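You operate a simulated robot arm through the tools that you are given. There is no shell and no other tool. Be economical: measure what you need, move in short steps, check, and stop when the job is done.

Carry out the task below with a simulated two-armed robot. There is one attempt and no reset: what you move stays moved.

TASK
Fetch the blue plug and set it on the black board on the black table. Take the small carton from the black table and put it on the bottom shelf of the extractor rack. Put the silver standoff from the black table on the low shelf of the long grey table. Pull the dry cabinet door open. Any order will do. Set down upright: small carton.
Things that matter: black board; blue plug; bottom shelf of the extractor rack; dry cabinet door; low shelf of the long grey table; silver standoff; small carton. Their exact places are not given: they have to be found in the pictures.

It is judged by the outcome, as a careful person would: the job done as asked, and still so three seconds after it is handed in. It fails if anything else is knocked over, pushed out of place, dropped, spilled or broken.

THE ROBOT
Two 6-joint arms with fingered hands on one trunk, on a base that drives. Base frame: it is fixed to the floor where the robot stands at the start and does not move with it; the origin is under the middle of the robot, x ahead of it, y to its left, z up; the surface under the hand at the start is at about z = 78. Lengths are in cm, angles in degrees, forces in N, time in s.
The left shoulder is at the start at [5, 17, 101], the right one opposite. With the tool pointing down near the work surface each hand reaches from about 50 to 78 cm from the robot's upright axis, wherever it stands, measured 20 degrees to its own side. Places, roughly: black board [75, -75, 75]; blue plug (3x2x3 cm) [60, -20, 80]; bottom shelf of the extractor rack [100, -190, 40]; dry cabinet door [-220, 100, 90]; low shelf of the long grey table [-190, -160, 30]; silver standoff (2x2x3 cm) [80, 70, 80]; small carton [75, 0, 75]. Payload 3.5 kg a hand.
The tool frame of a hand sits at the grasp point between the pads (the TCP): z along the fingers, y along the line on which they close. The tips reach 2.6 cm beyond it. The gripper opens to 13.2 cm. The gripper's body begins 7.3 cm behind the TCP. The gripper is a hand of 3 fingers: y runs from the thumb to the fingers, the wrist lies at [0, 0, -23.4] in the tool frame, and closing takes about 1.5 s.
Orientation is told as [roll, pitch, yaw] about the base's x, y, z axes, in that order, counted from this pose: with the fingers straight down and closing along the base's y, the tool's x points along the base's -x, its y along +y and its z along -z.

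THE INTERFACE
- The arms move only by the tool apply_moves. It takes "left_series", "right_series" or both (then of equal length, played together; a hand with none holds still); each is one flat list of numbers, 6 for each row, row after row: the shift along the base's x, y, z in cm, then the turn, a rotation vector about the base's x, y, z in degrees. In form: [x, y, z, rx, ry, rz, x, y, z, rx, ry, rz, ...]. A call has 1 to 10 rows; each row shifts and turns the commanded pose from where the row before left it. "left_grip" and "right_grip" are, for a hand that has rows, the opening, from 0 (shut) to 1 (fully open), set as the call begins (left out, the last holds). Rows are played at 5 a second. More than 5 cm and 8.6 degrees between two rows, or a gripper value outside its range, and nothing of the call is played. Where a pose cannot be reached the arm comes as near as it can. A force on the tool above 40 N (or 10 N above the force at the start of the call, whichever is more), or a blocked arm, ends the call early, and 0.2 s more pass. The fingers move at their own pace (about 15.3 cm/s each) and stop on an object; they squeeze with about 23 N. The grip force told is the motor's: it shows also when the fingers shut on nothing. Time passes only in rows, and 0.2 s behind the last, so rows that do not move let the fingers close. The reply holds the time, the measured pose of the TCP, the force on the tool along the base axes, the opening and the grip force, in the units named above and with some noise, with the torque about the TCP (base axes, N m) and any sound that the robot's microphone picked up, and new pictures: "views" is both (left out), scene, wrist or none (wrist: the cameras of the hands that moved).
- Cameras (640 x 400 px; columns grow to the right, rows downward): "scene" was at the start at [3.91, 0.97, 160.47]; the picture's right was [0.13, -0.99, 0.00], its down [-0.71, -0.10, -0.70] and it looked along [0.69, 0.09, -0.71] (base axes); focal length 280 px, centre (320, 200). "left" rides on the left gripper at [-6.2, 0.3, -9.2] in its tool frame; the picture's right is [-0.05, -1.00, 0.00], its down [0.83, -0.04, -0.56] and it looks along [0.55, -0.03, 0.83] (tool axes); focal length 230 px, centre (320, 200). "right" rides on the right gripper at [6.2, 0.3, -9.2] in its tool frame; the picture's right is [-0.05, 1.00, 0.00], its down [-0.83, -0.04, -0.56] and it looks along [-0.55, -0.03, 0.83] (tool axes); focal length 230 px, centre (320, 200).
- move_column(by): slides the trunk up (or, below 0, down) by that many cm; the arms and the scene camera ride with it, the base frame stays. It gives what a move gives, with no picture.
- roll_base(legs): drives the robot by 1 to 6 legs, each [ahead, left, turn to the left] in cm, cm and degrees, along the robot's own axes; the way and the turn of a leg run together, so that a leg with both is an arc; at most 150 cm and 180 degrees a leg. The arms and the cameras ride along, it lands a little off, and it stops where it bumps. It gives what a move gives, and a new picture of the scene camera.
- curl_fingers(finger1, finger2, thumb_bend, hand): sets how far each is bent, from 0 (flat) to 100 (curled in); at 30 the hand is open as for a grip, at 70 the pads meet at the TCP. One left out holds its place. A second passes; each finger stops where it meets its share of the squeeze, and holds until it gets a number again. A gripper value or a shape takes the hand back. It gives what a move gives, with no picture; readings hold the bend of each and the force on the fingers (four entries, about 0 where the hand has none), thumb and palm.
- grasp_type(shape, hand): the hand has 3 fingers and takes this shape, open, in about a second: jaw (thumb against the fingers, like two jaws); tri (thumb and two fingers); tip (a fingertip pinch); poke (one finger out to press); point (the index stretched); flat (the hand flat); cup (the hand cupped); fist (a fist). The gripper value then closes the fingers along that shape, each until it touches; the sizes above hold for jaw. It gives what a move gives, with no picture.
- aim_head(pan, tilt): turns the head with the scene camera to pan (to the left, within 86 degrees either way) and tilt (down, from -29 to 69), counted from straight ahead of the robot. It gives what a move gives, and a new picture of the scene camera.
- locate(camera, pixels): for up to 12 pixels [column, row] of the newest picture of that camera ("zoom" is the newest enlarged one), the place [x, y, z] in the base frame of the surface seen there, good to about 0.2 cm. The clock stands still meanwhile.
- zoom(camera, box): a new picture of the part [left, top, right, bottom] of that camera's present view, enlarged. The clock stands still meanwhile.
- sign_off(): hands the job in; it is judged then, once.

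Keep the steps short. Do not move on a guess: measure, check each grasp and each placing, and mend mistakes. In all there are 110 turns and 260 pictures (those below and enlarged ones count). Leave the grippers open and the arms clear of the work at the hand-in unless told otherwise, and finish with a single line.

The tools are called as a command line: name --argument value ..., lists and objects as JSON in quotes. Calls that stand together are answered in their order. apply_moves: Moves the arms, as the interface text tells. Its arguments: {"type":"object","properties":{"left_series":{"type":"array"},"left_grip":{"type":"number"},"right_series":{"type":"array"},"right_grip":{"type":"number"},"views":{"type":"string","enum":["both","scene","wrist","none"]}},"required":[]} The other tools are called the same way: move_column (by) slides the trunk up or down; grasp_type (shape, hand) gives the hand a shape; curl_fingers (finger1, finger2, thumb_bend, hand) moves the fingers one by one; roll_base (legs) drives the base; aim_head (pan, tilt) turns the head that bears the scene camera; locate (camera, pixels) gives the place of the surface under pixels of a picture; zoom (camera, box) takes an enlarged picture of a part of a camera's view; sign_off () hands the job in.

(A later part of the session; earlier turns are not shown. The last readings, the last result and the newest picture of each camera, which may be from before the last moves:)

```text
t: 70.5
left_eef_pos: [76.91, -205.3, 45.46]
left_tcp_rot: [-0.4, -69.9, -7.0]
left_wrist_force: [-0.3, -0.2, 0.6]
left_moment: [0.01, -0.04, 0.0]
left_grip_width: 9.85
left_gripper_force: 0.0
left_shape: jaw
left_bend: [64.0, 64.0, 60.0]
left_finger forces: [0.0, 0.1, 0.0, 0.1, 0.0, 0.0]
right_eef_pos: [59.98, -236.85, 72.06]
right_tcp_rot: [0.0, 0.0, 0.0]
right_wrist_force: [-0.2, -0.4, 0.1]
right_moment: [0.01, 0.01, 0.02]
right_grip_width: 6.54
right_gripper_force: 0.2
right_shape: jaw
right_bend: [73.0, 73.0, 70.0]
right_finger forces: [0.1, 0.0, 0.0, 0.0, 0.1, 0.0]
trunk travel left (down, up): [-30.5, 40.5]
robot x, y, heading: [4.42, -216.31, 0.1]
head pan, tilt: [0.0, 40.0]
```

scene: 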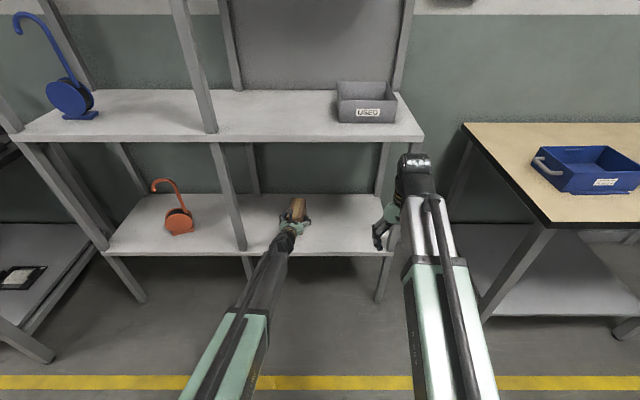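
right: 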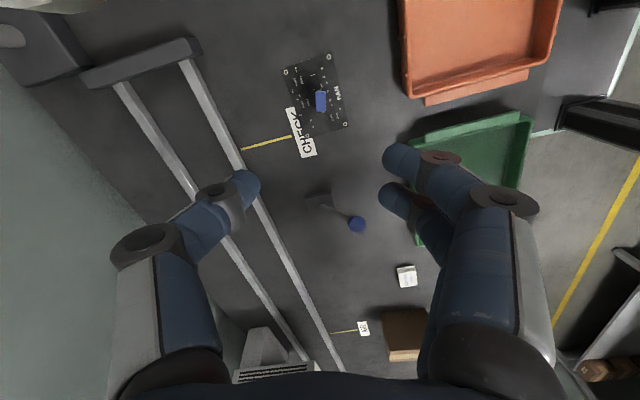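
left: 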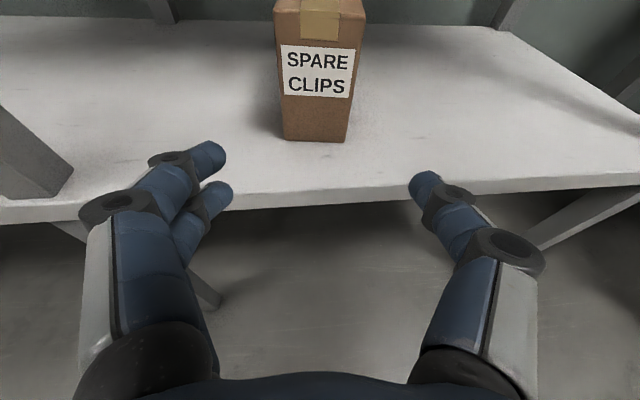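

The carton stands upright on the shelf. I back off 40 cm, raise the trunk, and turn the left hand back to pointing down.

roll_base --legs '[[-40, 0, 0]]'

zoom --camera "scene" --box '[180, 80, 440, 280]'

move_column --by 32

apply_moves --left_series '[0, 0, 2, 0, 0, 6.7, 0, 0, 3, 0, 7.78, 0, -2, 0, 3, 0, 7.78, 0, -2, 1, 3, 0, 7.78, 0, -2, 1, 3, 0, 7.78, 0, -2, 1, 3, 0, 7.78, 0, -2, 1, 3, 0, 7.78, 0, -2, 1, 3, 0, 7.78, 0, 0, 1, 3, 0, 7.78, 0, 0, 0, 0, 0, 7.78, 0]' --left_grip 1 --views "none"

```text
t: 73.0
left_eef_pos: [36.79, -205.33, 45.39]
left_tcp_rot: [-0.5, -70.0, -7.1]
left_wrist_force: [0.1, -0.2, 0.5]
left_moment: [-0.03, 0.01, -0.01]
left_grip_width: 9.92
left_gripper_force: 0.0
left_shape: jaw
left_bend: [64.0, 64.0, 60.0]
left_finger forces: [0.0, 0.1, 0.0, 0.0, 0.1, 0.0]
right_eef_pos: [19.7, -236.92, 72.05]
right_tcp_rot: [0.0, 0.0, -0.1]
right_wrist_force: [0.8, 0.7, 0.6]
right_moment: [-0.02, 0.0, -0.01]
right_grip_width: 6.52
right_gripper_force: 0.0
right_shape: jaw
right_bend: [73.0, 73.0, 70.0]
right_finger forces: [0.1, 0.0, 0.0, 0.0, 0.0, 0.0]
trunk travel left (down, up): [-30.5, 40.5]
robot x, y, heading: [-35.84, -216.67, -0.0]
head pan, tilt: [0.0, 40.0]
```

scene: 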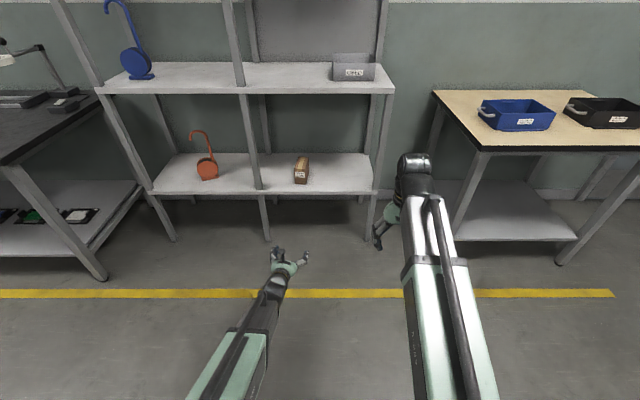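

```text
2.00 times, centred on (310, 180) of scene
```

zoom: 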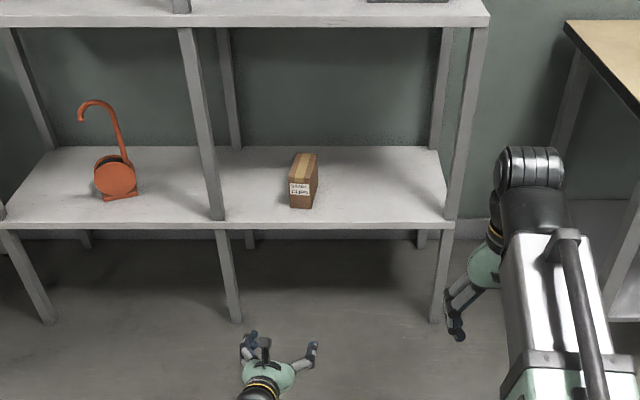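

```text
t: 76.2
left_eef_pos: [36.75, -205.33, 77.42]
left_tcp_rot: [-0.5, -70.0, -7.2]
left_wrist_force: [-0.5, 0.1, 0.6]
left_moment: [0.01, -0.02, 0.01]
left_grip_width: 9.86
left_gripper_force: 0.0
left_shape: jaw
left_bend: [64.0, 64.0, 60.0]
left_finger forces: [0.1, 0.0, 0.0, 0.0, 0.0, 0.1]
right_eef_pos: [19.74, -236.94, 103.99]
right_tcp_rot: [0.0, -0.1, -0.1]
right_wrist_force: [0.5, -0.7, 0.0]
right_moment: [-0.02, -0.03, -0.01]
right_grip_width: 6.55
right_gripper_force: 0.1
right_shape: jaw
right_bend: [73.0, 73.0, 70.0]
right_finger forces: [0.1, 0.1, 0.0, 0.0, 0.0, 0.1]
trunk travel left (down, up): [-62.5, 8.5]
robot x, y, heading: [-35.74, -216.34, -0.2]
head pan, tilt: [0.0, 40.0]
```

```text
t: 78.4
left_eef_pos: [21.52, -211.27, 100.16]
left_tcp_rot: [14.9, -5.7, -0.9]
left_wrist_force: [-0.4, -0.1, -0.3]
left_moment: [0.0, 0.0, 0.03]
left_grip_width: 13.2
left_gripper_force: 0.1
left_shape: jaw
left_bend: [30.0, 30.0, 30.0]
left_finger forces: [0.1, 0.0, 0.1, 0.0, 0.1, 0.0]
left hand out of reach, approached as far as the arm can: row 1, 4, 5, 6, 7, 8, 9
right_eef_pos: [19.73, -236.93, 103.89]
right_tcp_rot: [-0.1, 0.0, -0.1]
right_wrist_force: [0.1, 0.5, -0.8]
right_moment: [0.02, 0.04, 0.01]
right_grip_width: 6.54
right_gripper_force: 0.0
right_shape: jaw
right_bend: [73.0, 73.0, 70.0]
right_finger forces: [0.0, 0.1, 0.0, 0.1, 0.0, 0.1]
trunk travel left (down, up): [-62.5, 8.5]
robot x, y, heading: [-35.66, -216.31, 0.1]
head pan, tilt: [0.0, 40.0]
```

The carton is well placed. The left hand is slightly tilted from a reach limit; I bring it to a roomier spot and read the pose.

apply_moves --left_series '[0, 4, 1, 0, 0, 0, 0, 4, 1, 0, 0, 0, 0, 4, 1, 0, 0, 0, 1, 3, 1, 0, 0, 0, 1, 0, 1, 0, 0, 0]' --views "none"

```text
t: 79.6
left_eef_pos: [23.45, -196.67, 105.27]
left_tcp_rot: [15.6, -5.5, -0.7]
left_wrist_force: [-0.3, 0.0, -0.8]
left_moment: [0.01, 0.02, -0.02]
left_grip_width: 13.17
left_gripper_force: 0.0
left_shape: jaw
left_bend: [30.0, 30.0, 30.0]
left_finger forces: [0.0, 0.0, 0.1, 0.0, 0.0, 0.1]
left hand out of reach, approached as far as the arm can: row 3
right_eef_pos: [19.8, -236.96, 104.03]
right_tcp_rot: [0.1, 0.1, 0.0]
right_wrist_force: [0.0, 0.4, 0.2]
right_moment: [-0.01, -0.03, 0.03]
right_grip_width: 6.52
right_gripper_force: 0.1
right_shape: jaw
right_bend: [73.0, 73.0, 70.0]
right_finger forces: [0.1, 0.0, 0.0, 0.0, 0.1, 0.0]
trunk travel left (down, up): [-62.5, 8.5]
robot x, y, heading: [-35.65, -216.4, -0.1]
head pan, tilt: [0.0, 40.0]
```

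I level the hand (−15.6° about x, +5.5° about y), then drive left 266 cm along the aisle and look at the standoff.

apply_moves --left_series '[0, 0, 0, -7.8, 0, 0, 0, 0, 0, -7.8, 0, 0, 0, 0, 0, 0, 5.5, 0, 0, 0, 0, 0, 0, 0.7]' --views "none"

roll_base --legs '[[0, 133, 0], [0, 133, 0], [20, 0, 0]]'

aim_head --pan 25 --tilt 42

```text
t: 80.6
left_eef_pos: [23.3, -196.59, 105.26]
left_tcp_rot: [15.7, 0.0, 0.0]
left_wrist_force: [-0.9, -0.4, 0.0]
left_moment: [-0.01, -0.01, 0.02]
left_grip_width: 13.19
left_gripper_force: 0.0
left_shape: jaw
left_bend: [30.0, 30.0, 30.0]
left_finger forces: [0.0, 0.0, 0.1, 0.0, 0.0, 0.1]
left hand out of reach, approached as far as the arm can: row 1, 2
right_eef_pos: [19.8, -236.86, 104.03]
right_tcp_rot: [0.0, -0.1, -0.1]
right_wrist_force: [0.6, 0.5, -0.3]
right_moment: [-0.03, 0.0, 0.01]
right_grip_width: 6.53
right_gripper_force: 0.0
right_shape: jaw
right_bend: [73.0, 73.0, 70.0]
right_finger forces: [0.0, 0.1, 0.1, 0.0, 0.0, 0.0]
trunk travel left (down, up): [-62.5, 8.5]
robot x, y, heading: [-35.62, -216.83, -0.1]
head pan, tilt: [0.0, 40.0]
```

```text
t: 94.8
left_eef_pos: [42.42, 70.37, 105.13]
left_tcp_rot: [15.6, 0.1, 0.4]
left_wrist_force: [0.6, 0.3, 0.7]
left_moment: [-0.02, 0.02, 0.02]
left_grip_width: 13.2
left_gripper_force: 0.0
left_shape: jaw
left_bend: [30.0, 30.0, 30.0]
left_finger forces: [0.0, 0.0, 0.0, 0.0, 0.0, 0.0]
right_eef_pos: [39.02, 29.87, 103.95]
right_tcp_rot: [0.1, 0.0, 0.3]
right_wrist_force: [0.5, 0.3, 0.2]
right_moment: [0.0, 0.01, 0.01]
right_grip_width: 6.56
right_gripper_force: 0.1
right_shape: jaw
right_bend: [73.0, 73.0, 70.0]
right_finger forces: [0.0, 0.0, 0.0, 0.0, 0.0, 0.0]
trunk travel left (down, up): [-62.5, 8.5]
robot x, y, heading: [-16.84, 50.49, 0.6]
head pan, tilt: [0.0, 40.0]
```

scene: 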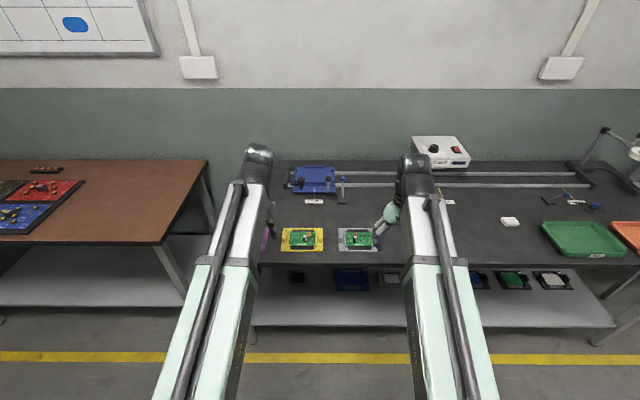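

```text
t: 95.7
left_eef_pos: [42.4, 70.36, 105.24]
left_tcp_rot: [15.6, 0.0, 0.3]
left_wrist_force: [0.2, -0.2, 0.1]
left_moment: [-0.02, 0.01, 0.04]
left_grip_width: 13.19
left_gripper_force: 0.1
left_shape: jaw
left_bend: [30.0, 30.0, 30.0]
left_finger forces: [0.0, 0.1, 0.1, 0.0, 0.1, 0.0]
right_eef_pos: [39.01, 30.03, 104.03]
right_tcp_rot: [0.0, -0.1, 0.3]
right_wrist_force: [0.4, 0.7, -0.3]
right_moment: [-0.02, 0.0, -0.01]
right_grip_width: 6.54
right_gripper_force: 0.0
right_shape: jaw
right_bend: [73.0, 73.0, 70.0]
right_finger forces: [0.1, 0.1, 0.0, 0.1, 0.1, 0.0]
trunk travel left (down, up): [-62.5, 8.5]
robot x, y, heading: [-16.87, 49.9, 0.4]
head pan, tilt: [25.0, 42.0]
```

scene: 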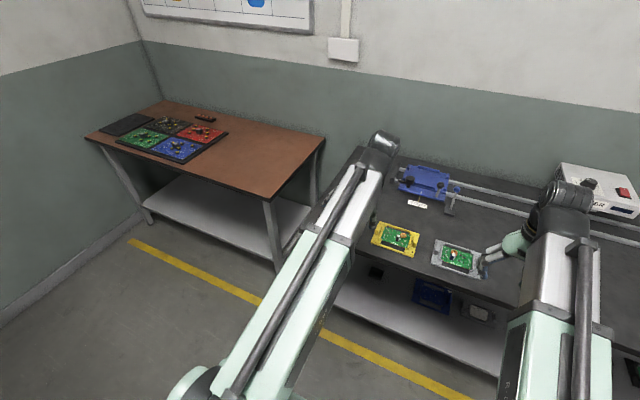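

The hand's still rolled 15.6°. I move it 6 cm ahead where it has room, and level it.

apply_moves --left_series '[4, 0, 1, 0, 0, 0, 4, 0, 1, 0, 0, 0, 0, 0, 0, -7.8, 0, 0, 0, 0, 0, -7.8, 0, 0]' --views "wrist"

```text
t: 96.7
left_eef_pos: [50.41, 70.27, 107.16]
left_tcp_rot: [15.5, 0.2, 0.4]
left_wrist_force: [0.1, 0.2, 0.2]
left_moment: [-0.02, 0.0, -0.02]
left_grip_width: 13.17
left_gripper_force: 0.0
left_shape: jaw
left_bend: [30.0, 30.0, 30.0]
left_finger forces: [0.0, 0.1, 0.0, 0.0, 0.0, 0.1]
left hand out of reach, approached as far as the arm can: row 3, 4
right_eef_pos: [38.81, 30.13, 104.09]
right_tcp_rot: [0.0, 0.0, 0.3]
right_wrist_force: [0.2, 1.4, 0.1]
right_moment: [0.0, -0.02, -0.03]
right_grip_width: 6.54
right_gripper_force: 0.0
right_shape: jaw
right_bend: [73.0, 73.0, 70.0]
right_finger forces: [0.0, 0.0, 0.0, 0.1, 0.0, 0.1]
trunk travel left (down, up): [-62.5, 8.5]
robot x, y, heading: [-16.6, 49.59, 0.6]
head pan, tilt: [25.0, 42.0]
```

left: 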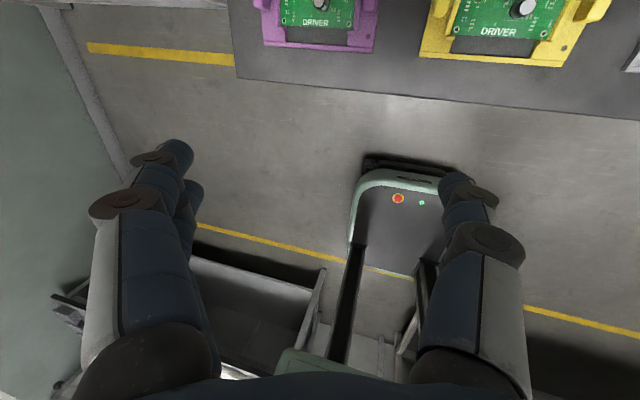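

The roll is stuck in this arm posture. I pitch up, undo the roll there, and pitch back.

apply_moves --left_series '[0, 0, 0, 0, -8, 0, 0, 0, 0, 0, -8, 0, 0, 0, 0, 0, -8, 0, 0, 0, 0, 0, -8, 0, 0, 0, 0, -7.8, 0, 0, 0, 0, 0, -7.8, 0, 0]' --views "none"

```text
t: 98.1
left_eef_pos: [50.19, 69.3, 106.91]
left_tcp_rot: [12.1, -32.2, 2.8]
left_wrist_force: [0.4, 0.2, -0.4]
left_moment: [-0.01, -0.01, 0.01]
left_grip_width: 13.18
left_gripper_force: 0.1
left_shape: jaw
left_bend: [30.0, 30.0, 30.0]
left_finger forces: [0.0, 0.1, 0.0, 0.1, 0.0, 0.0]
left hand out of reach, approached as far as the arm can: row 5, 6
right_eef_pos: [38.91, 30.07, 104.03]
right_tcp_rot: [0.1, 0.0, 0.3]
right_wrist_force: [0.3, -0.3, -0.1]
right_moment: [0.0, 0.06, -0.01]
right_grip_width: 6.52
right_gripper_force: 0.0
right_shape: jaw
right_bend: [73.0, 73.0, 70.0]
right_finger forces: [0.0, 0.0, 0.1, 0.1, 0.1, 0.0]
trunk travel left (down, up): [-62.5, 8.5]
robot x, y, heading: [-16.53, 49.95, 0.2]
head pan, tilt: [25.0, 42.0]
```

apply_moves --left_series '[3, -4, 0, 0, 0, 0, 3, -4, 0, 0, 0, 0, 3, -4, 0, 0, 0, 0, 0, 0, 0, -6, 0, 0, 0, 0, 0, -6, 0, 0]' --views "scene"

```text
t: 99.3
left_eef_pos: [59.29, 57.42, 106.96]
left_tcp_rot: [5.6, -31.8, 6.5]
left_wrist_force: [0.0, 0.1, -0.8]
left_moment: [0.0, 0.0, 0.02]
left_grip_width: 13.17
left_gripper_force: 0.0
left_shape: jaw
left_bend: [30.0, 30.0, 30.0]
left_finger forces: [0.0, 0.0, 0.1, 0.0, 0.0, 0.1]
left hand out of reach, approached as far as the arm can: row 5
right_eef_pos: [38.87, 29.95, 104.02]
right_tcp_rot: [0.0, -0.1, 0.3]
right_wrist_force: [0.1, 0.8, 0.4]
right_moment: [0.0, -0.01, -0.01]
right_grip_width: 6.55
right_gripper_force: 0.1
right_shape: jaw
right_bend: [73.0, 73.0, 70.0]
right_finger forces: [0.0, 0.1, 0.0, 0.1, 0.0, 0.1]
trunk travel left (down, up): [-62.5, 8.5]
robot x, y, heading: [-16.89, 49.82, 0.4]
head pan, tilt: [25.0, 42.0]
```

scene: 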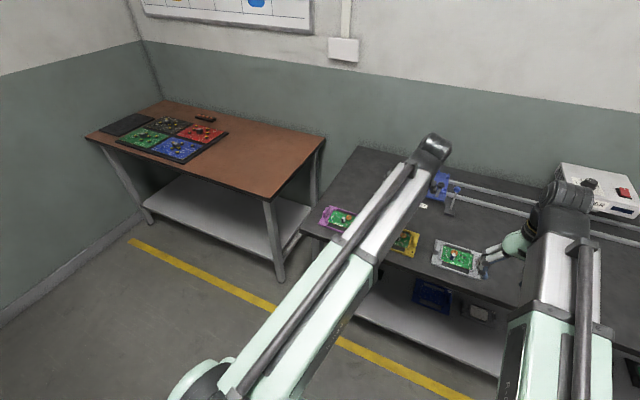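

The left hand's roll depends on y because the arm sits in another wrist branch. Simpler: use the right hand, which is vertical and free. I check the brown table's place before driving left.

locate --camera "scene" --pixels '[[270, 200], [325, 138], [275, 270], [240, 190], [320, 230], [90, 138], [305, 225], [283, 238]]'

roll_base --legs '[[0, 41, 0]]'

```text
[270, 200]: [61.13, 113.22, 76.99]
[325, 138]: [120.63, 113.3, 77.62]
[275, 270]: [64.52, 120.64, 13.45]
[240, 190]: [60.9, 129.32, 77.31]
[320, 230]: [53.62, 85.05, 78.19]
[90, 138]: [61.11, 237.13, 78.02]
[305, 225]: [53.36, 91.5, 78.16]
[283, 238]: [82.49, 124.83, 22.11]
```

```text
t: 101.8
left_eef_pos: [59.13, 98.53, 107.01]
left_tcp_rot: [5.7, -31.8, 6.6]
left_wrist_force: [0.7, 0.7, 0.3]
left_moment: [-0.02, 0.01, 0.01]
left_grip_width: 13.19
left_gripper_force: 0.0
left_shape: jaw
left_bend: [30.0, 30.0, 30.0]
left_finger forces: [0.0, 0.0, 0.0, 0.0, 0.1, 0.1]
right_eef_pos: [38.65, 71.33, 103.99]
right_tcp_rot: [0.0, -0.1, 0.2]
right_wrist_force: [0.2, 0.2, 0.4]
right_moment: [-0.02, -0.01, -0.02]
right_grip_width: 6.55
right_gripper_force: 0.0
right_shape: jaw
right_bend: [73.0, 73.0, 70.0]
right_finger forces: [0.1, 0.0, 0.2, 0.1, 0.0, 0.1]
trunk travel left (down, up): [-62.5, 8.5]
robot x, y, heading: [-17.21, 91.16, 0.6]
head pan, tilt: [25.0, 42.0]
```

scene: 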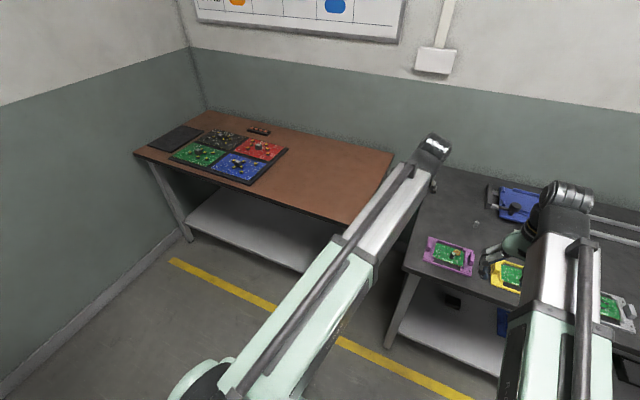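

Clear: nothing before x 53. Ahead 26 cm, then the right hand looks down at the standoff.

roll_base --legs '[[26, 0, 0]]'

apply_moves --right_series '[4, 0, 0, 0, 0, 0, 4, 0, -1, 0, 0, 0]' --right_grip 0.6 --views "wrist"

```text
t: 103.7
left_eef_pos: [85.43, 98.66, 107.01]
left_tcp_rot: [5.9, -31.8, 6.4]
left_wrist_force: [0.5, -0.7, -0.2]
left_moment: [0.01, 0.04, 0.01]
left_grip_width: 13.19
left_gripper_force: 0.0
left_shape: jaw
left_bend: [30.0, 30.0, 30.0]
left_finger forces: [0.0, 0.0, 0.1, 0.1, 0.0, 0.1]
right_eef_pos: [64.97, 71.18, 103.93]
right_tcp_rot: [0.0, 0.1, 0.3]
right_wrist_force: [-0.1, 0.6, 0.1]
right_moment: [0.01, 0.02, 0.03]
right_grip_width: 6.51
right_gripper_force: 0.1
right_shape: jaw
right_bend: [73.0, 73.0, 70.0]
right_finger forces: [0.1, 0.0, 0.1, 0.1, 0.0, 0.0]
trunk travel left (down, up): [-62.5, 8.5]
robot x, y, heading: [8.78, 91.25, 0.5]
head pan, tilt: [25.0, 42.0]
```

scene: 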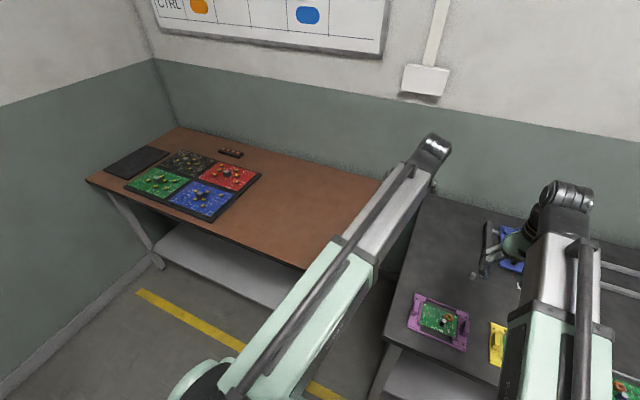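

```text
t: 104.3
left_eef_pos: [85.34, 98.7, 106.96]
left_tcp_rot: [5.9, -31.9, 6.4]
left_wrist_force: [0.0, 0.8, -0.6]
left_moment: [0.01, 0.0, -0.03]
left_grip_width: 13.18
left_gripper_force: 0.0
left_shape: jaw
left_bend: [30.0, 30.0, 30.0]
left_finger forces: [0.0, 0.1, 0.0, 0.0, 0.0, 0.1]
right_eef_pos: [72.85, 71.32, 103.15]
right_tcp_rot: [-0.1, 0.0, 0.3]
right_wrist_force: [-0.2, 0.5, -0.2]
right_moment: [-0.03, 0.0, 0.04]
right_grip_width: 7.84
right_gripper_force: 0.1
right_shape: jaw
right_bend: [71.0, 71.0, 71.0]
right_finger forces: [0.0, 0.0, 0.1, 0.1, 0.1, 0.1]
trunk travel left (down, up): [-62.5, 8.5]
robot x, y, heading: [9.18, 91.53, 0.4]
head pan, tilt: [25.0, 42.0]
```

right: 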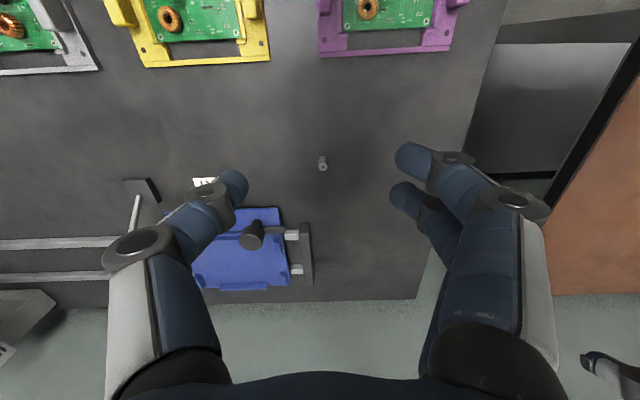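

zoom --camera "right" --box '[272, 130, 372, 192]'

locate --camera "zoom" --pixels '[[300, 170], [325, 150], [350, 150], [340, 200], [340, 225], [360, 190], [330, 175], [310, 195]]'

locate --camera "right" --pixels '[[250, 235], [275, 215], [305, 240], [145, 190], [230, 250]]'

```text
6.40 times, centred on (322, 161) of right
```

zoom: 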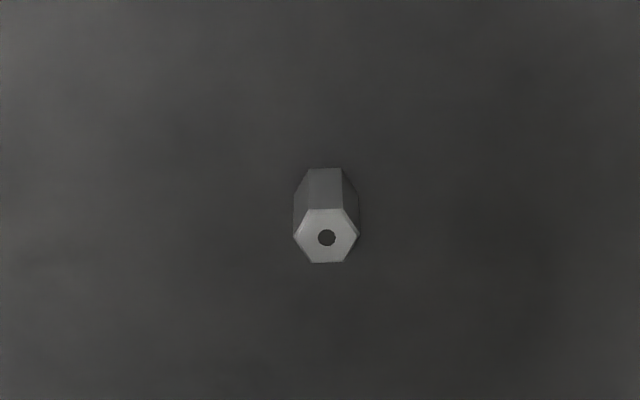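

```text
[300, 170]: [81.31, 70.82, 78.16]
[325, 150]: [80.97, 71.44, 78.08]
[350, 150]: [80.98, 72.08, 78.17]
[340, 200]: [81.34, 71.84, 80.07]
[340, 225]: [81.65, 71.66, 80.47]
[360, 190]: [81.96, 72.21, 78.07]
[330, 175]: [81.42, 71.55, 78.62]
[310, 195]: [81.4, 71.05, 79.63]
```

```text
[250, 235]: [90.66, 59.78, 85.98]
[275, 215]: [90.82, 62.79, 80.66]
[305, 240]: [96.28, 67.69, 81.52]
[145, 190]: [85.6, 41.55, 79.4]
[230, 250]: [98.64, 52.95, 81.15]
```

The standoff is a hex post standing upright at about (81.9,71.45), top 80.5, 1.4 cm wide. Being slim, it might slip between the two fingers, so I measure the finger positions and try the "tri" shape.

locate --camera "right" --pixels '[[405, 160], [415, 145], [400, 200], [410, 185], [408, 212], [235, 180], [240, 195], [230, 172], [420, 172]]'

grasp_type --shape "tri" --hand "right"

apply_moves --right_series '[0, 0, 0, 0, 0, 0, 0, 0, 0, 0, 0, 0, 0, 0, 0, 0, 0, 0, 0, 0, 0, 0, 0, 0]' --right_grip 0.25 --views "wrist"

```text
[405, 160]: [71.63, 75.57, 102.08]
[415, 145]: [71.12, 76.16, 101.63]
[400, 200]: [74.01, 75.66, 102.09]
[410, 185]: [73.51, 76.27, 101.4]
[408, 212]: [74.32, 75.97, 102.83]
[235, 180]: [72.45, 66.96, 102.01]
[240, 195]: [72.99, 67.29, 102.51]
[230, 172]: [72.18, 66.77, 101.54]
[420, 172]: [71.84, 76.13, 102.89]
```

```text
t: 105.2
left_eef_pos: [85.26, 98.59, 107.0]
left_tcp_rot: [5.7, -31.8, 6.5]
left_wrist_force: [-0.2, 0.1, 0.3]
left_moment: [-0.01, -0.01, 0.01]
left_grip_width: 13.2
left_gripper_force: 0.0
left_shape: jaw
left_bend: [30.0, 30.0, 30.0]
left_finger forces: [0.0, 0.0, 0.0, 0.0, 0.1, 0.1]
right_eef_pos: [72.88, 71.22, 103.18]
right_tcp_rot: [0.0, 0.0, 0.2]
right_wrist_force: [0.9, 0.0, 0.9]
right_moment: [0.03, 0.03, -0.02]
right_grip_width: 13.2
right_gripper_force: 0.0
right_shape: tri
right_bend: [30.0, 30.0, 30.0]
right_finger forces: [0.0, 0.0, 0.0, 0.0, 0.0, 0.0]
trunk travel left (down, up): [-62.5, 8.5]
robot x, y, heading: [9.11, 90.91, 0.3]
head pan, tilt: [25.0, 42.0]
```

```text
t: 106.2
left_eef_pos: [85.19, 98.78, 106.93]
left_tcp_rot: [5.6, -31.8, 6.4]
left_wrist_force: [0.2, 0.0, -0.1]
left_moment: [0.0, 0.0, -0.02]
left_grip_width: 13.21
left_gripper_force: 0.1
left_shape: jaw
left_bend: [30.0, 30.0, 30.0]
left_finger forces: [0.0, 0.1, 0.1, 0.0, 0.0, 0.0]
right_eef_pos: [72.93, 71.32, 103.03]
right_tcp_rot: [0.0, 0.1, 0.3]
right_wrist_force: [0.0, 0.4, 0.3]
right_moment: [0.04, 0.01, 0.0]
right_grip_width: 3.35
right_gripper_force: 0.1
right_shape: tri
right_bend: [73.0, 73.0, 70.0]
right_finger forces: [0.0, 0.0, 0.0, 0.0, 0.1, 0.0]
trunk travel left (down, up): [-62.5, 8.5]
robot x, y, heading: [9.31, 91.34, 0.3]
head pan, tilt: [25.0, 42.0]
```

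right: 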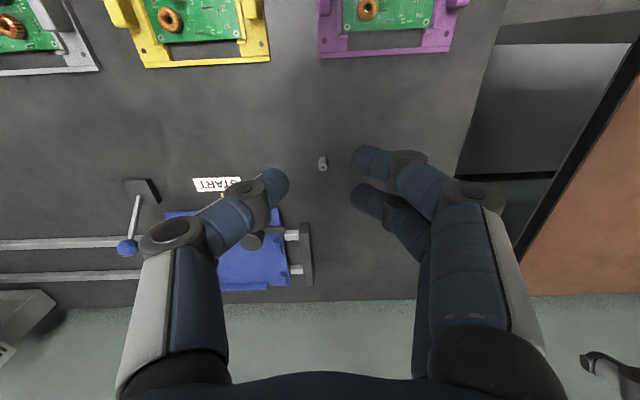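

Fingers sit at ±1.25 cm with the thumb in the middle. With a corner facing the finger pair, the hex will nest in the groove if well centred. I return to jaw, move above it, and re-measure.

grasp_type --shape "jaw" --hand "right"

apply_moves --right_series '[4.5, 0.1, 0, 0, 0, 0, 4.5, 0, 0, 0, 0, 0, 0, 0, -4.5, 0, 0, 0, 0, 0, -4.5, 0, 0, 0, 0, 0, -4, 0, 0, 0]' --right_grip 0.6 --views "wrist"

zoom --camera "right" --box '[270, 90, 370, 152]'

```text
t: 107.1
left_eef_pos: [85.35, 98.68, 106.99]
left_tcp_rot: [5.7, -31.8, 6.4]
left_wrist_force: [-0.3, 0.2, -1.2]
left_moment: [0.04, -0.02, 0.01]
left_grip_width: 13.17
left_gripper_force: 0.0
left_shape: jaw
left_bend: [30.0, 30.0, 30.0]
left_finger forces: [0.0, 0.0, 0.1, 0.1, 0.1, 0.1]
right_eef_pos: [72.85, 71.39, 103.07]
right_tcp_rot: [0.1, 0.0, 0.3]
right_wrist_force: [0.0, -0.2, -1.5]
right_moment: [0.02, -0.02, 0.02]
right_grip_width: 13.18
right_gripper_force: 0.1
right_shape: jaw
right_bend: [30.0, 30.0, 30.0]
right_finger forces: [0.1, 0.1, 0.0, 0.0, 0.0, 0.1]
trunk travel left (down, up): [-62.5, 8.5]
robot x, y, heading: [9.33, 91.43, 0.4]
head pan, tilt: [25.0, 42.0]
```

```text
t: 108.3
left_eef_pos: [85.37, 98.71, 107.0]
left_tcp_rot: [5.7, -31.9, 6.6]
left_wrist_force: [0.4, 0.2, 0.0]
left_moment: [0.02, 0.01, 0.04]
left_grip_width: 13.2
left_gripper_force: 0.0
left_shape: jaw
left_bend: [30.0, 30.0, 30.0]
left_finger forces: [0.0, 0.0, 0.0, 0.0, 0.1, 0.0]
right_eef_pos: [81.86, 71.25, 89.93]
right_tcp_rot: [0.0, 0.0, 0.3]
right_wrist_force: [0.2, -0.2, -0.1]
right_moment: [0.01, 0.0, 0.01]
right_grip_width: 7.95
right_gripper_force: 0.0
right_shape: jaw
right_bend: [71.0, 71.0, 71.0]
right_finger forces: [0.0, 0.1, 0.1, 0.0, 0.0, 0.1]
trunk travel left (down, up): [-62.5, 8.5]
robot x, y, heading: [9.01, 91.39, 0.3]
head pan, tilt: [25.0, 42.0]
```

right: 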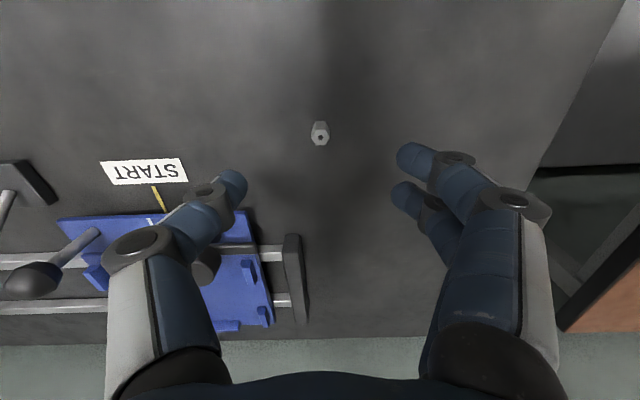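

```text
6.40 times, centred on (320, 121) of right
```

zoom: 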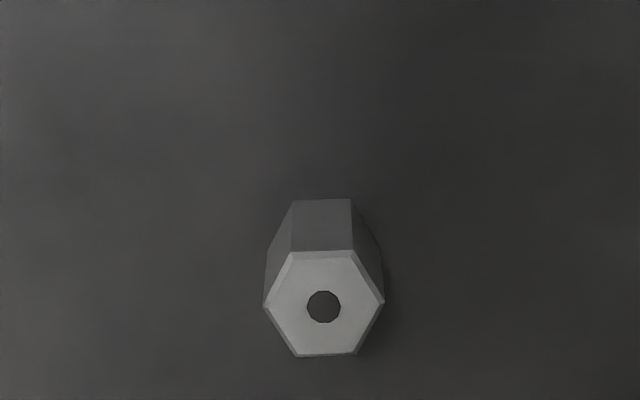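

locate --camera "zoom" --pixels '[[272, 305], [378, 302], [323, 258], [326, 350], [300, 305], [345, 305], [323, 280], [323, 335]]'

locate --camera "right" --pixels '[[38, 275], [205, 262], [245, 225], [120, 215]]'

```text
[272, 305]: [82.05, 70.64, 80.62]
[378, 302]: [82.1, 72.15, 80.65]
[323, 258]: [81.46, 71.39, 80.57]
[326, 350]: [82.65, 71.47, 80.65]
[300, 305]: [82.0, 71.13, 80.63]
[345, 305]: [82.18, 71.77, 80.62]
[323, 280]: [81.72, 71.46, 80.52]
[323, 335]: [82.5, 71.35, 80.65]
```

```text
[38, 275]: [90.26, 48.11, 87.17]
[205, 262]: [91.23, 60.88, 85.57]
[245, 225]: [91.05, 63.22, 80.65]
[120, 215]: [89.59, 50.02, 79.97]
```

Hex centre (82.08,71.4). I shift +0.2 and descend to z 81.1.

apply_moves --right_series '[0.2, 0.08, -4, 0, 0, 0, 0, 0, -3, 0, 0, 0, 0, 0, -1.8, 0, 0, 0, 0, 0, 0, 0, 0, 0]' --views "wrist"

zoom --camera "right" --box '[220, 120, 420, 245]'

```text
t: 109.3
left_eef_pos: [85.35, 98.67, 107.1]
left_tcp_rot: [5.7, -31.8, 6.4]
left_wrist_force: [-0.2, -0.4, -0.7]
left_moment: [0.0, 0.03, 0.01]
left_grip_width: 13.19
left_gripper_force: 0.2
left_shape: jaw
left_bend: [30.0, 30.0, 30.0]
left_finger forces: [0.1, 0.0, 0.1, 0.0, 0.0, 0.0]
right_eef_pos: [81.93, 71.32, 81.11]
right_tcp_rot: [0.0, 0.1, 0.4]
right_wrist_force: [0.3, -0.7, -0.5]
right_moment: [-0.02, -0.02, 0.02]
right_grip_width: 7.96
right_gripper_force: 0.2
right_shape: jaw
right_bend: [71.0, 71.0, 71.0]
right_finger forces: [0.1, 0.0, 0.0, 0.1, 0.1, 0.0]
trunk travel left (down, up): [-62.5, 8.5]
robot x, y, heading: [9.13, 91.47, 0.2]
head pan, tilt: [25.0, 42.0]
```

right: 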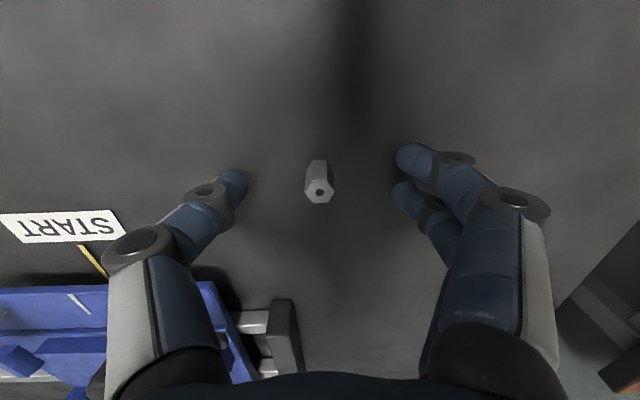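

```text
3.20 times, centred on (320, 182) of right
```

zoom: 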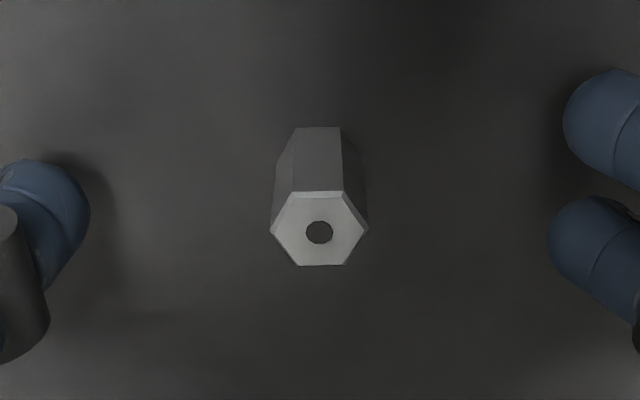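

locate --camera "zoom" --pixels '[[320, 200], [320, 258], [280, 228], [360, 228], [590, 85], [575, 125], [600, 165], [565, 235], [590, 275], [595, 205], [60, 170], [80, 215]]'

```text
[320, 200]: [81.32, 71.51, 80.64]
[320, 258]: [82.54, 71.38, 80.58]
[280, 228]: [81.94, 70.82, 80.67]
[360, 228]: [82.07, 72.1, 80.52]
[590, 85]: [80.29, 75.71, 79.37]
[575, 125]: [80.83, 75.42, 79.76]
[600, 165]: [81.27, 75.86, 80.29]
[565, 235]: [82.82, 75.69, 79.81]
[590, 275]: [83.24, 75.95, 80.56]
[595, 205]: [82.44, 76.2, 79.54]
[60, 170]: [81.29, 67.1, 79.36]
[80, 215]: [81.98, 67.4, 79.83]
```

The groove is at x ≈ 81.85, the hex at ≈ 81.97: I nudge +0.1 and close.

apply_moves --right_series '[0.1, 0, 0, 0, 0, 0]' --views "none"

apply_moves --right_series '[0, 0, 0, 0, 0, 0, 0, 0, 0, 0, 0, 0, 0, 0, 0, 0, 0, 0, 0, 0, 0, 0, 0, 0, 0, 0, 0, 0, 0, 0, 0, 0, 0, 0, 0, 0, 0, 0, 0, 0, 0, 0]' --right_grip 0 --views "wrist"

zoom --camera "right" --box '[220, 120, 420, 245]'

```text
t: 109.7
left_eef_pos: [85.24, 98.66, 106.93]
left_tcp_rot: [5.8, -31.8, 6.4]
left_wrist_force: [-0.5, 0.2, 0.9]
left_moment: [-0.02, 0.0, 0.0]
left_grip_width: 13.17
left_gripper_force: 0.0
left_shape: jaw
left_bend: [30.0, 30.0, 30.0]
left_finger forces: [0.0, 0.0, 0.0, 0.0, 0.0, 0.1]
right_eef_pos: [82.17, 71.48, 81.18]
right_tcp_rot: [0.0, -0.1, 0.2]
right_wrist_force: [0.0, -0.1, 0.0]
right_moment: [0.0, 0.0, -0.03]
right_grip_width: 7.96
right_gripper_force: 0.1
right_shape: jaw
right_bend: [71.0, 71.0, 71.0]
right_finger forces: [0.0, 0.0, 0.0, 0.1, 0.1, 0.0]
trunk travel left (down, up): [-62.5, 8.5]
robot x, y, heading: [9.25, 91.47, 0.2]
head pan, tilt: [25.0, 42.0]
```

```text
t: 111.3
left_eef_pos: [85.25, 98.59, 107.03]
left_tcp_rot: [5.7, -31.7, 6.5]
left_wrist_force: [1.0, -0.3, 0.2]
left_moment: [0.0, 0.01, -0.02]
left_grip_width: 13.21
left_gripper_force: 0.1
left_shape: jaw
left_bend: [30.0, 30.0, 30.0]
left_finger forces: [0.1, 0.0, 0.1, 0.1, 0.0, 0.0]
right_eef_pos: [82.17, 71.48, 81.15]
right_tcp_rot: [0.0, 0.0, 0.3]
right_wrist_force: [0.5, 0.5, 0.7]
right_moment: [0.0, -0.03, 0.01]
right_grip_width: 0.13
right_gripper_force: 23.1
right_shape: jaw
right_bend: [70.0, 72.0, 72.0]
right_finger forces: [16.8, 7.8, 0.0, 0.0, 16.8, 0.1]
trunk travel left (down, up): [-62.5, 8.5]
robot x, y, heading: [9.12, 90.99, 0.3]
head pan, tilt: [25.0, 42.0]
```

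right: 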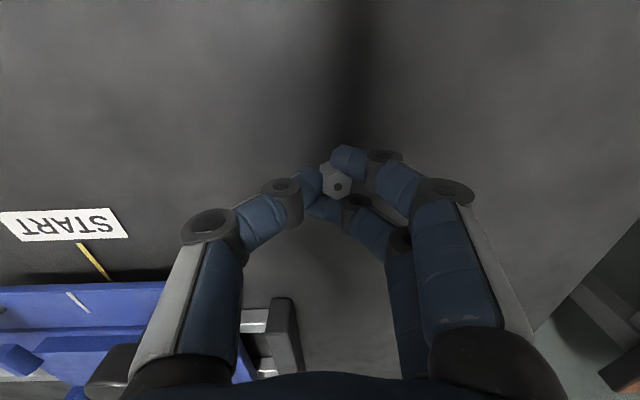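

```text
3.20 times, centred on (320, 182) of right
```

zoom: 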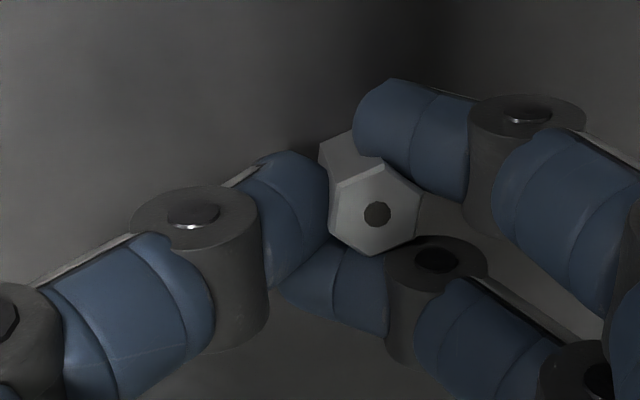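

The hex is caged between thumb and both fingers (17/8/17 N). I test with a 1.5 cm lift.

apply_moves --right_series '[0, 0, 0.5, 0, 0, 0, 0, 0, 0.5, 0, 0, 0, 0, 0, 0.5, 0, 0, 0]' --views "wrist"

zoom --camera "right" --box '[260, 120, 420, 220]'

```text
t: 112.1
left_eef_pos: [85.38, 98.76, 106.99]
left_tcp_rot: [5.7, -31.7, 6.4]
left_wrist_force: [0.2, -0.3, -0.7]
left_moment: [0.01, -0.02, 0.01]
left_grip_width: 13.17
left_gripper_force: 0.0
left_shape: jaw
left_bend: [30.0, 30.0, 30.0]
left_finger forces: [0.0, 0.0, 0.0, 0.1, 0.0, 0.0]
right_eef_pos: [82.13, 71.48, 82.6]
right_tcp_rot: [-0.1, 0.0, 0.3]
right_wrist_force: [-0.1, -0.8, -0.5]
right_moment: [0.0, -0.02, -0.02]
right_grip_width: 0.12
right_gripper_force: 23.0
right_shape: jaw
right_bend: [70.0, 72.0, 72.0]
right_finger forces: [16.8, 7.9, 0.0, 0.0, 16.7, 0.1]
trunk travel left (down, up): [-62.5, 8.5]
robot x, y, heading: [9.37, 91.17, 0.5]
head pan, tilt: [25.0, 42.0]
```

right: 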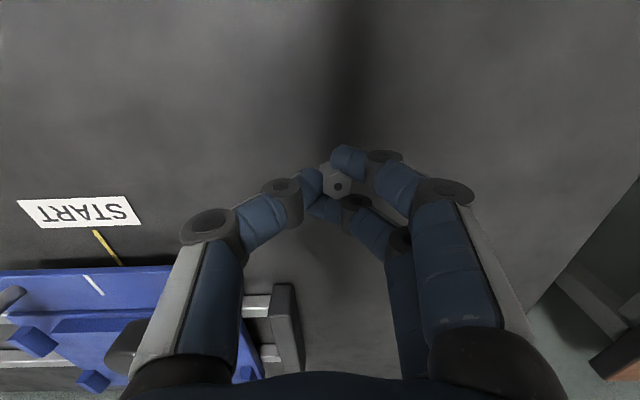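

```text
4.00 times, centred on (340, 170) of right
```

zoom: 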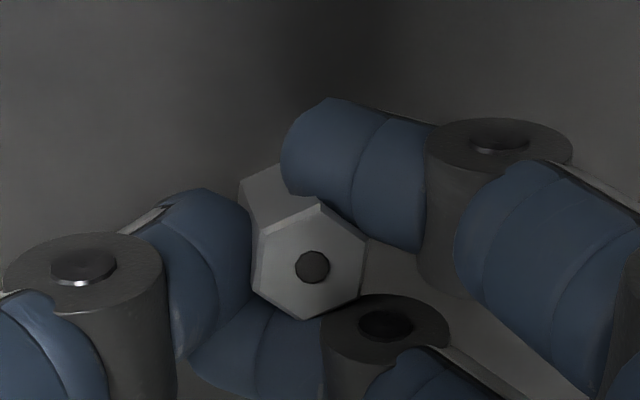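

It came up with the hand, steady. I lift to z ~103 and back away, then look around for the long grey table and cabinet.

apply_moves --right_series '[0, 0, 3, 0, 0, 0, 0, 0, 4, 0, 0, 0, 0, 0, 4, 0, 0, 0, -2, 0, 4, 0, 0, 0, -3, 0, 4, 0, 0, 0, -4, 0, 1, 0, 0, 0]' --views "none"

roll_base --legs '[[-70, 0, 0], [0, -20, 80]]'

```text
t: 113.5
left_eef_pos: [85.25, 98.67, 107.09]
left_tcp_rot: [5.7, -31.8, 6.4]
left_wrist_force: [-0.2, -0.2, 0.2]
left_moment: [0.04, -0.01, 0.01]
left_grip_width: 13.22
left_gripper_force: 0.1
left_shape: jaw
left_bend: [30.0, 30.0, 30.0]
left_finger forces: [0.1, 0.1, 0.1, 0.0, 0.1, 0.1]
right_eef_pos: [73.03, 71.34, 102.76]
right_tcp_rot: [0.1, 0.0, 0.2]
right_wrist_force: [-0.1, 0.2, -0.3]
right_moment: [-0.01, -0.01, -0.02]
right_grip_width: 0.08
right_gripper_force: 23.2
right_shape: jaw
right_bend: [70.0, 72.0, 72.0]
right_finger forces: [16.9, 8.7, 0.0, 0.0, 17.2, 0.0]
trunk travel left (down, up): [-62.5, 8.5]
robot x, y, heading: [9.03, 91.34, 0.3]
head pan, tilt: [25.0, 42.0]
```

```text
t: 117.0
left_eef_pos: [20.29, 98.45, 106.9]
left_tcp_rot: [5.8, -31.6, 6.4]
left_wrist_force: [0.7, -0.9, 0.2]
left_moment: [0.02, -0.02, -0.01]
left_grip_width: 13.18
left_gripper_force: 0.0
left_shape: jaw
left_bend: [30.0, 30.0, 30.0]
left_finger forces: [0.0, 0.0, 0.0, 0.0, 0.0, 0.0]
right_eef_pos: [8.1, 71.18, 102.69]
right_tcp_rot: [-0.1, 0.0, 0.3]
right_wrist_force: [-0.1, 0.1, -1.4]
right_moment: [-0.01, 0.04, -0.03]
right_grip_width: 0.1
right_gripper_force: 23.0
right_shape: jaw
right_bend: [70.0, 72.0, 72.0]
right_finger forces: [16.9, 8.5, 0.0, 0.0, 17.1, 0.1]
trunk travel left (down, up): [-62.5, 8.5]
robot x, y, heading: [-55.86, 90.79, 0.3]
head pan, tilt: [25.0, 42.0]
stopped in leg 1: the robot was blocked; the commanded pose is now the measured one
```

scene: 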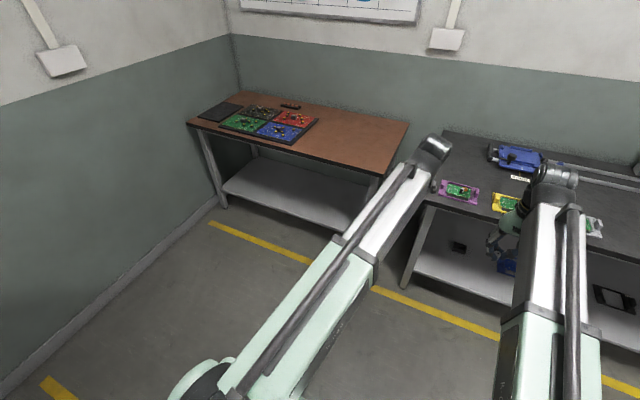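

The base bumped something behind at about x −86. I go ahead 25 cm and turn to look at it.

roll_base --legs '[[25, 0, 0], [0, 0, 100]]'

aim_head --pan 60 --tilt 40

```text
t: 123.0
left_eef_pos: [-50.84, 164.9, 107.09]
left_tcp_rot: [5.8, -31.8, 106.1]
left_wrist_force: [0.0, -0.3, 0.2]
left_moment: [0.02, -0.01, 0.0]
left_grip_width: 13.21
left_gripper_force: 0.1
left_shape: jaw
left_bend: [30.0, 30.0, 30.0]
left_finger forces: [0.0, 0.1, 0.0, 0.0, 0.1, 0.0]
right_eef_pos: [-21.79, 157.51, 102.65]
right_tcp_rot: [-0.1, 0.0, 99.9]
right_wrist_force: [-0.3, 0.2, -0.4]
right_moment: [0.01, -0.03, 0.01]
right_grip_width: 0.05
right_gripper_force: 23.2
right_shape: jaw
right_bend: [70.0, 72.0, 72.0]
right_finger forces: [16.0, 0.0, 0.1, 0.0, 17.1, 0.0]
trunk travel left (down, up): [-62.5, 8.5]
robot x, y, heading: [-30.9, 90.89, 99.9]
head pan, tilt: [25.0, 42.0]
```

scene: 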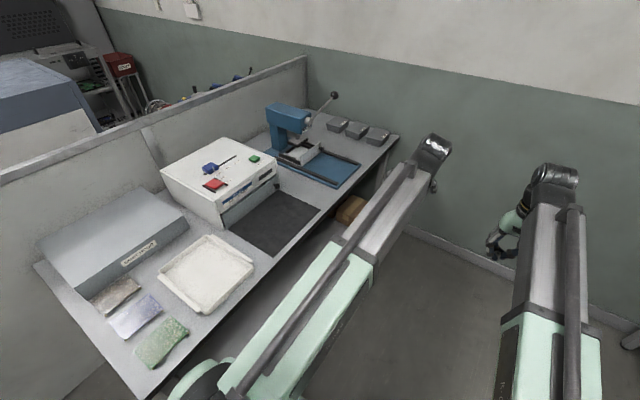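

```text
t: 124.0
left_eef_pos: [-50.75, 165.06, 107.06]
left_tcp_rot: [5.7, -31.7, 106.0]
left_wrist_force: [-0.5, 0.2, -0.2]
left_moment: [0.03, -0.01, 0.01]
left_grip_width: 13.18
left_gripper_force: 0.1
left_shape: jaw
left_bend: [30.0, 30.0, 30.0]
left_finger forces: [0.0, 0.1, 0.1, 0.0, 0.0, 0.0]
right_eef_pos: [-21.77, 157.52, 102.67]
right_tcp_rot: [0.0, -0.1, 100.0]
right_wrist_force: [-0.2, 0.2, 0.1]
right_moment: [0.02, 0.03, 0.0]
right_grip_width: 0.05
right_gripper_force: 23.1
right_shape: jaw
right_bend: [70.0, 72.0, 72.0]
right_finger forces: [16.0, 0.1, 0.1, 0.0, 17.3, 0.1]
trunk travel left (down, up): [-62.5, 8.5]
robot x, y, heading: [-31.12, 91.36, 99.7]
head pan, tilt: [60.0, 40.0]
```

scene: 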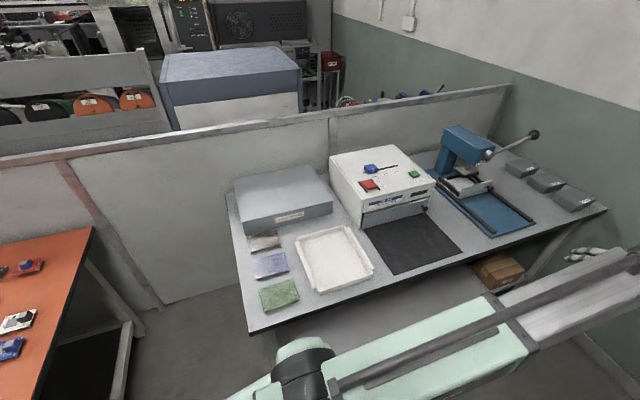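

A grey table was behind; it looks undisturbed. Finger 2 now reads 0 N, so I check the standoff.

zoom --camera "right" --box '[260, 120, 420, 220]'

locate --camera "scene" --pixels '[[250, 330], [440, 262], [605, 208], [90, 230], [40, 350], [160, 300], [330, 130], [60, 165]]'

```text
4.00 times, centred on (340, 170) of right
```

zoom: 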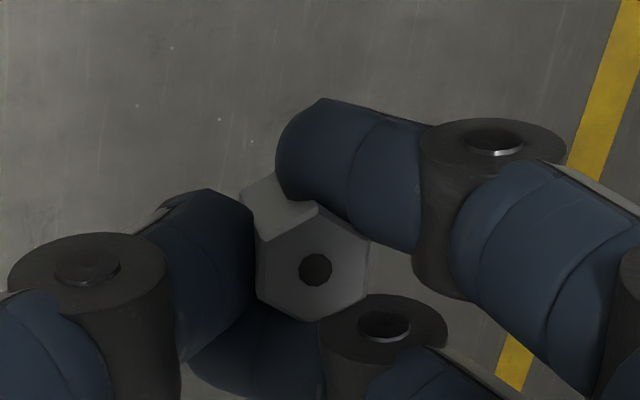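

```text
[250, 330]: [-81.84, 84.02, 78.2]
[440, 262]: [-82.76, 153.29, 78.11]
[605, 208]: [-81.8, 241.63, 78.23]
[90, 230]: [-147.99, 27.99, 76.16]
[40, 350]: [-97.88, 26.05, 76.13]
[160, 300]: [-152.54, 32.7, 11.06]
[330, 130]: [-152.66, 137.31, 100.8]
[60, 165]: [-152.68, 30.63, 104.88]
```

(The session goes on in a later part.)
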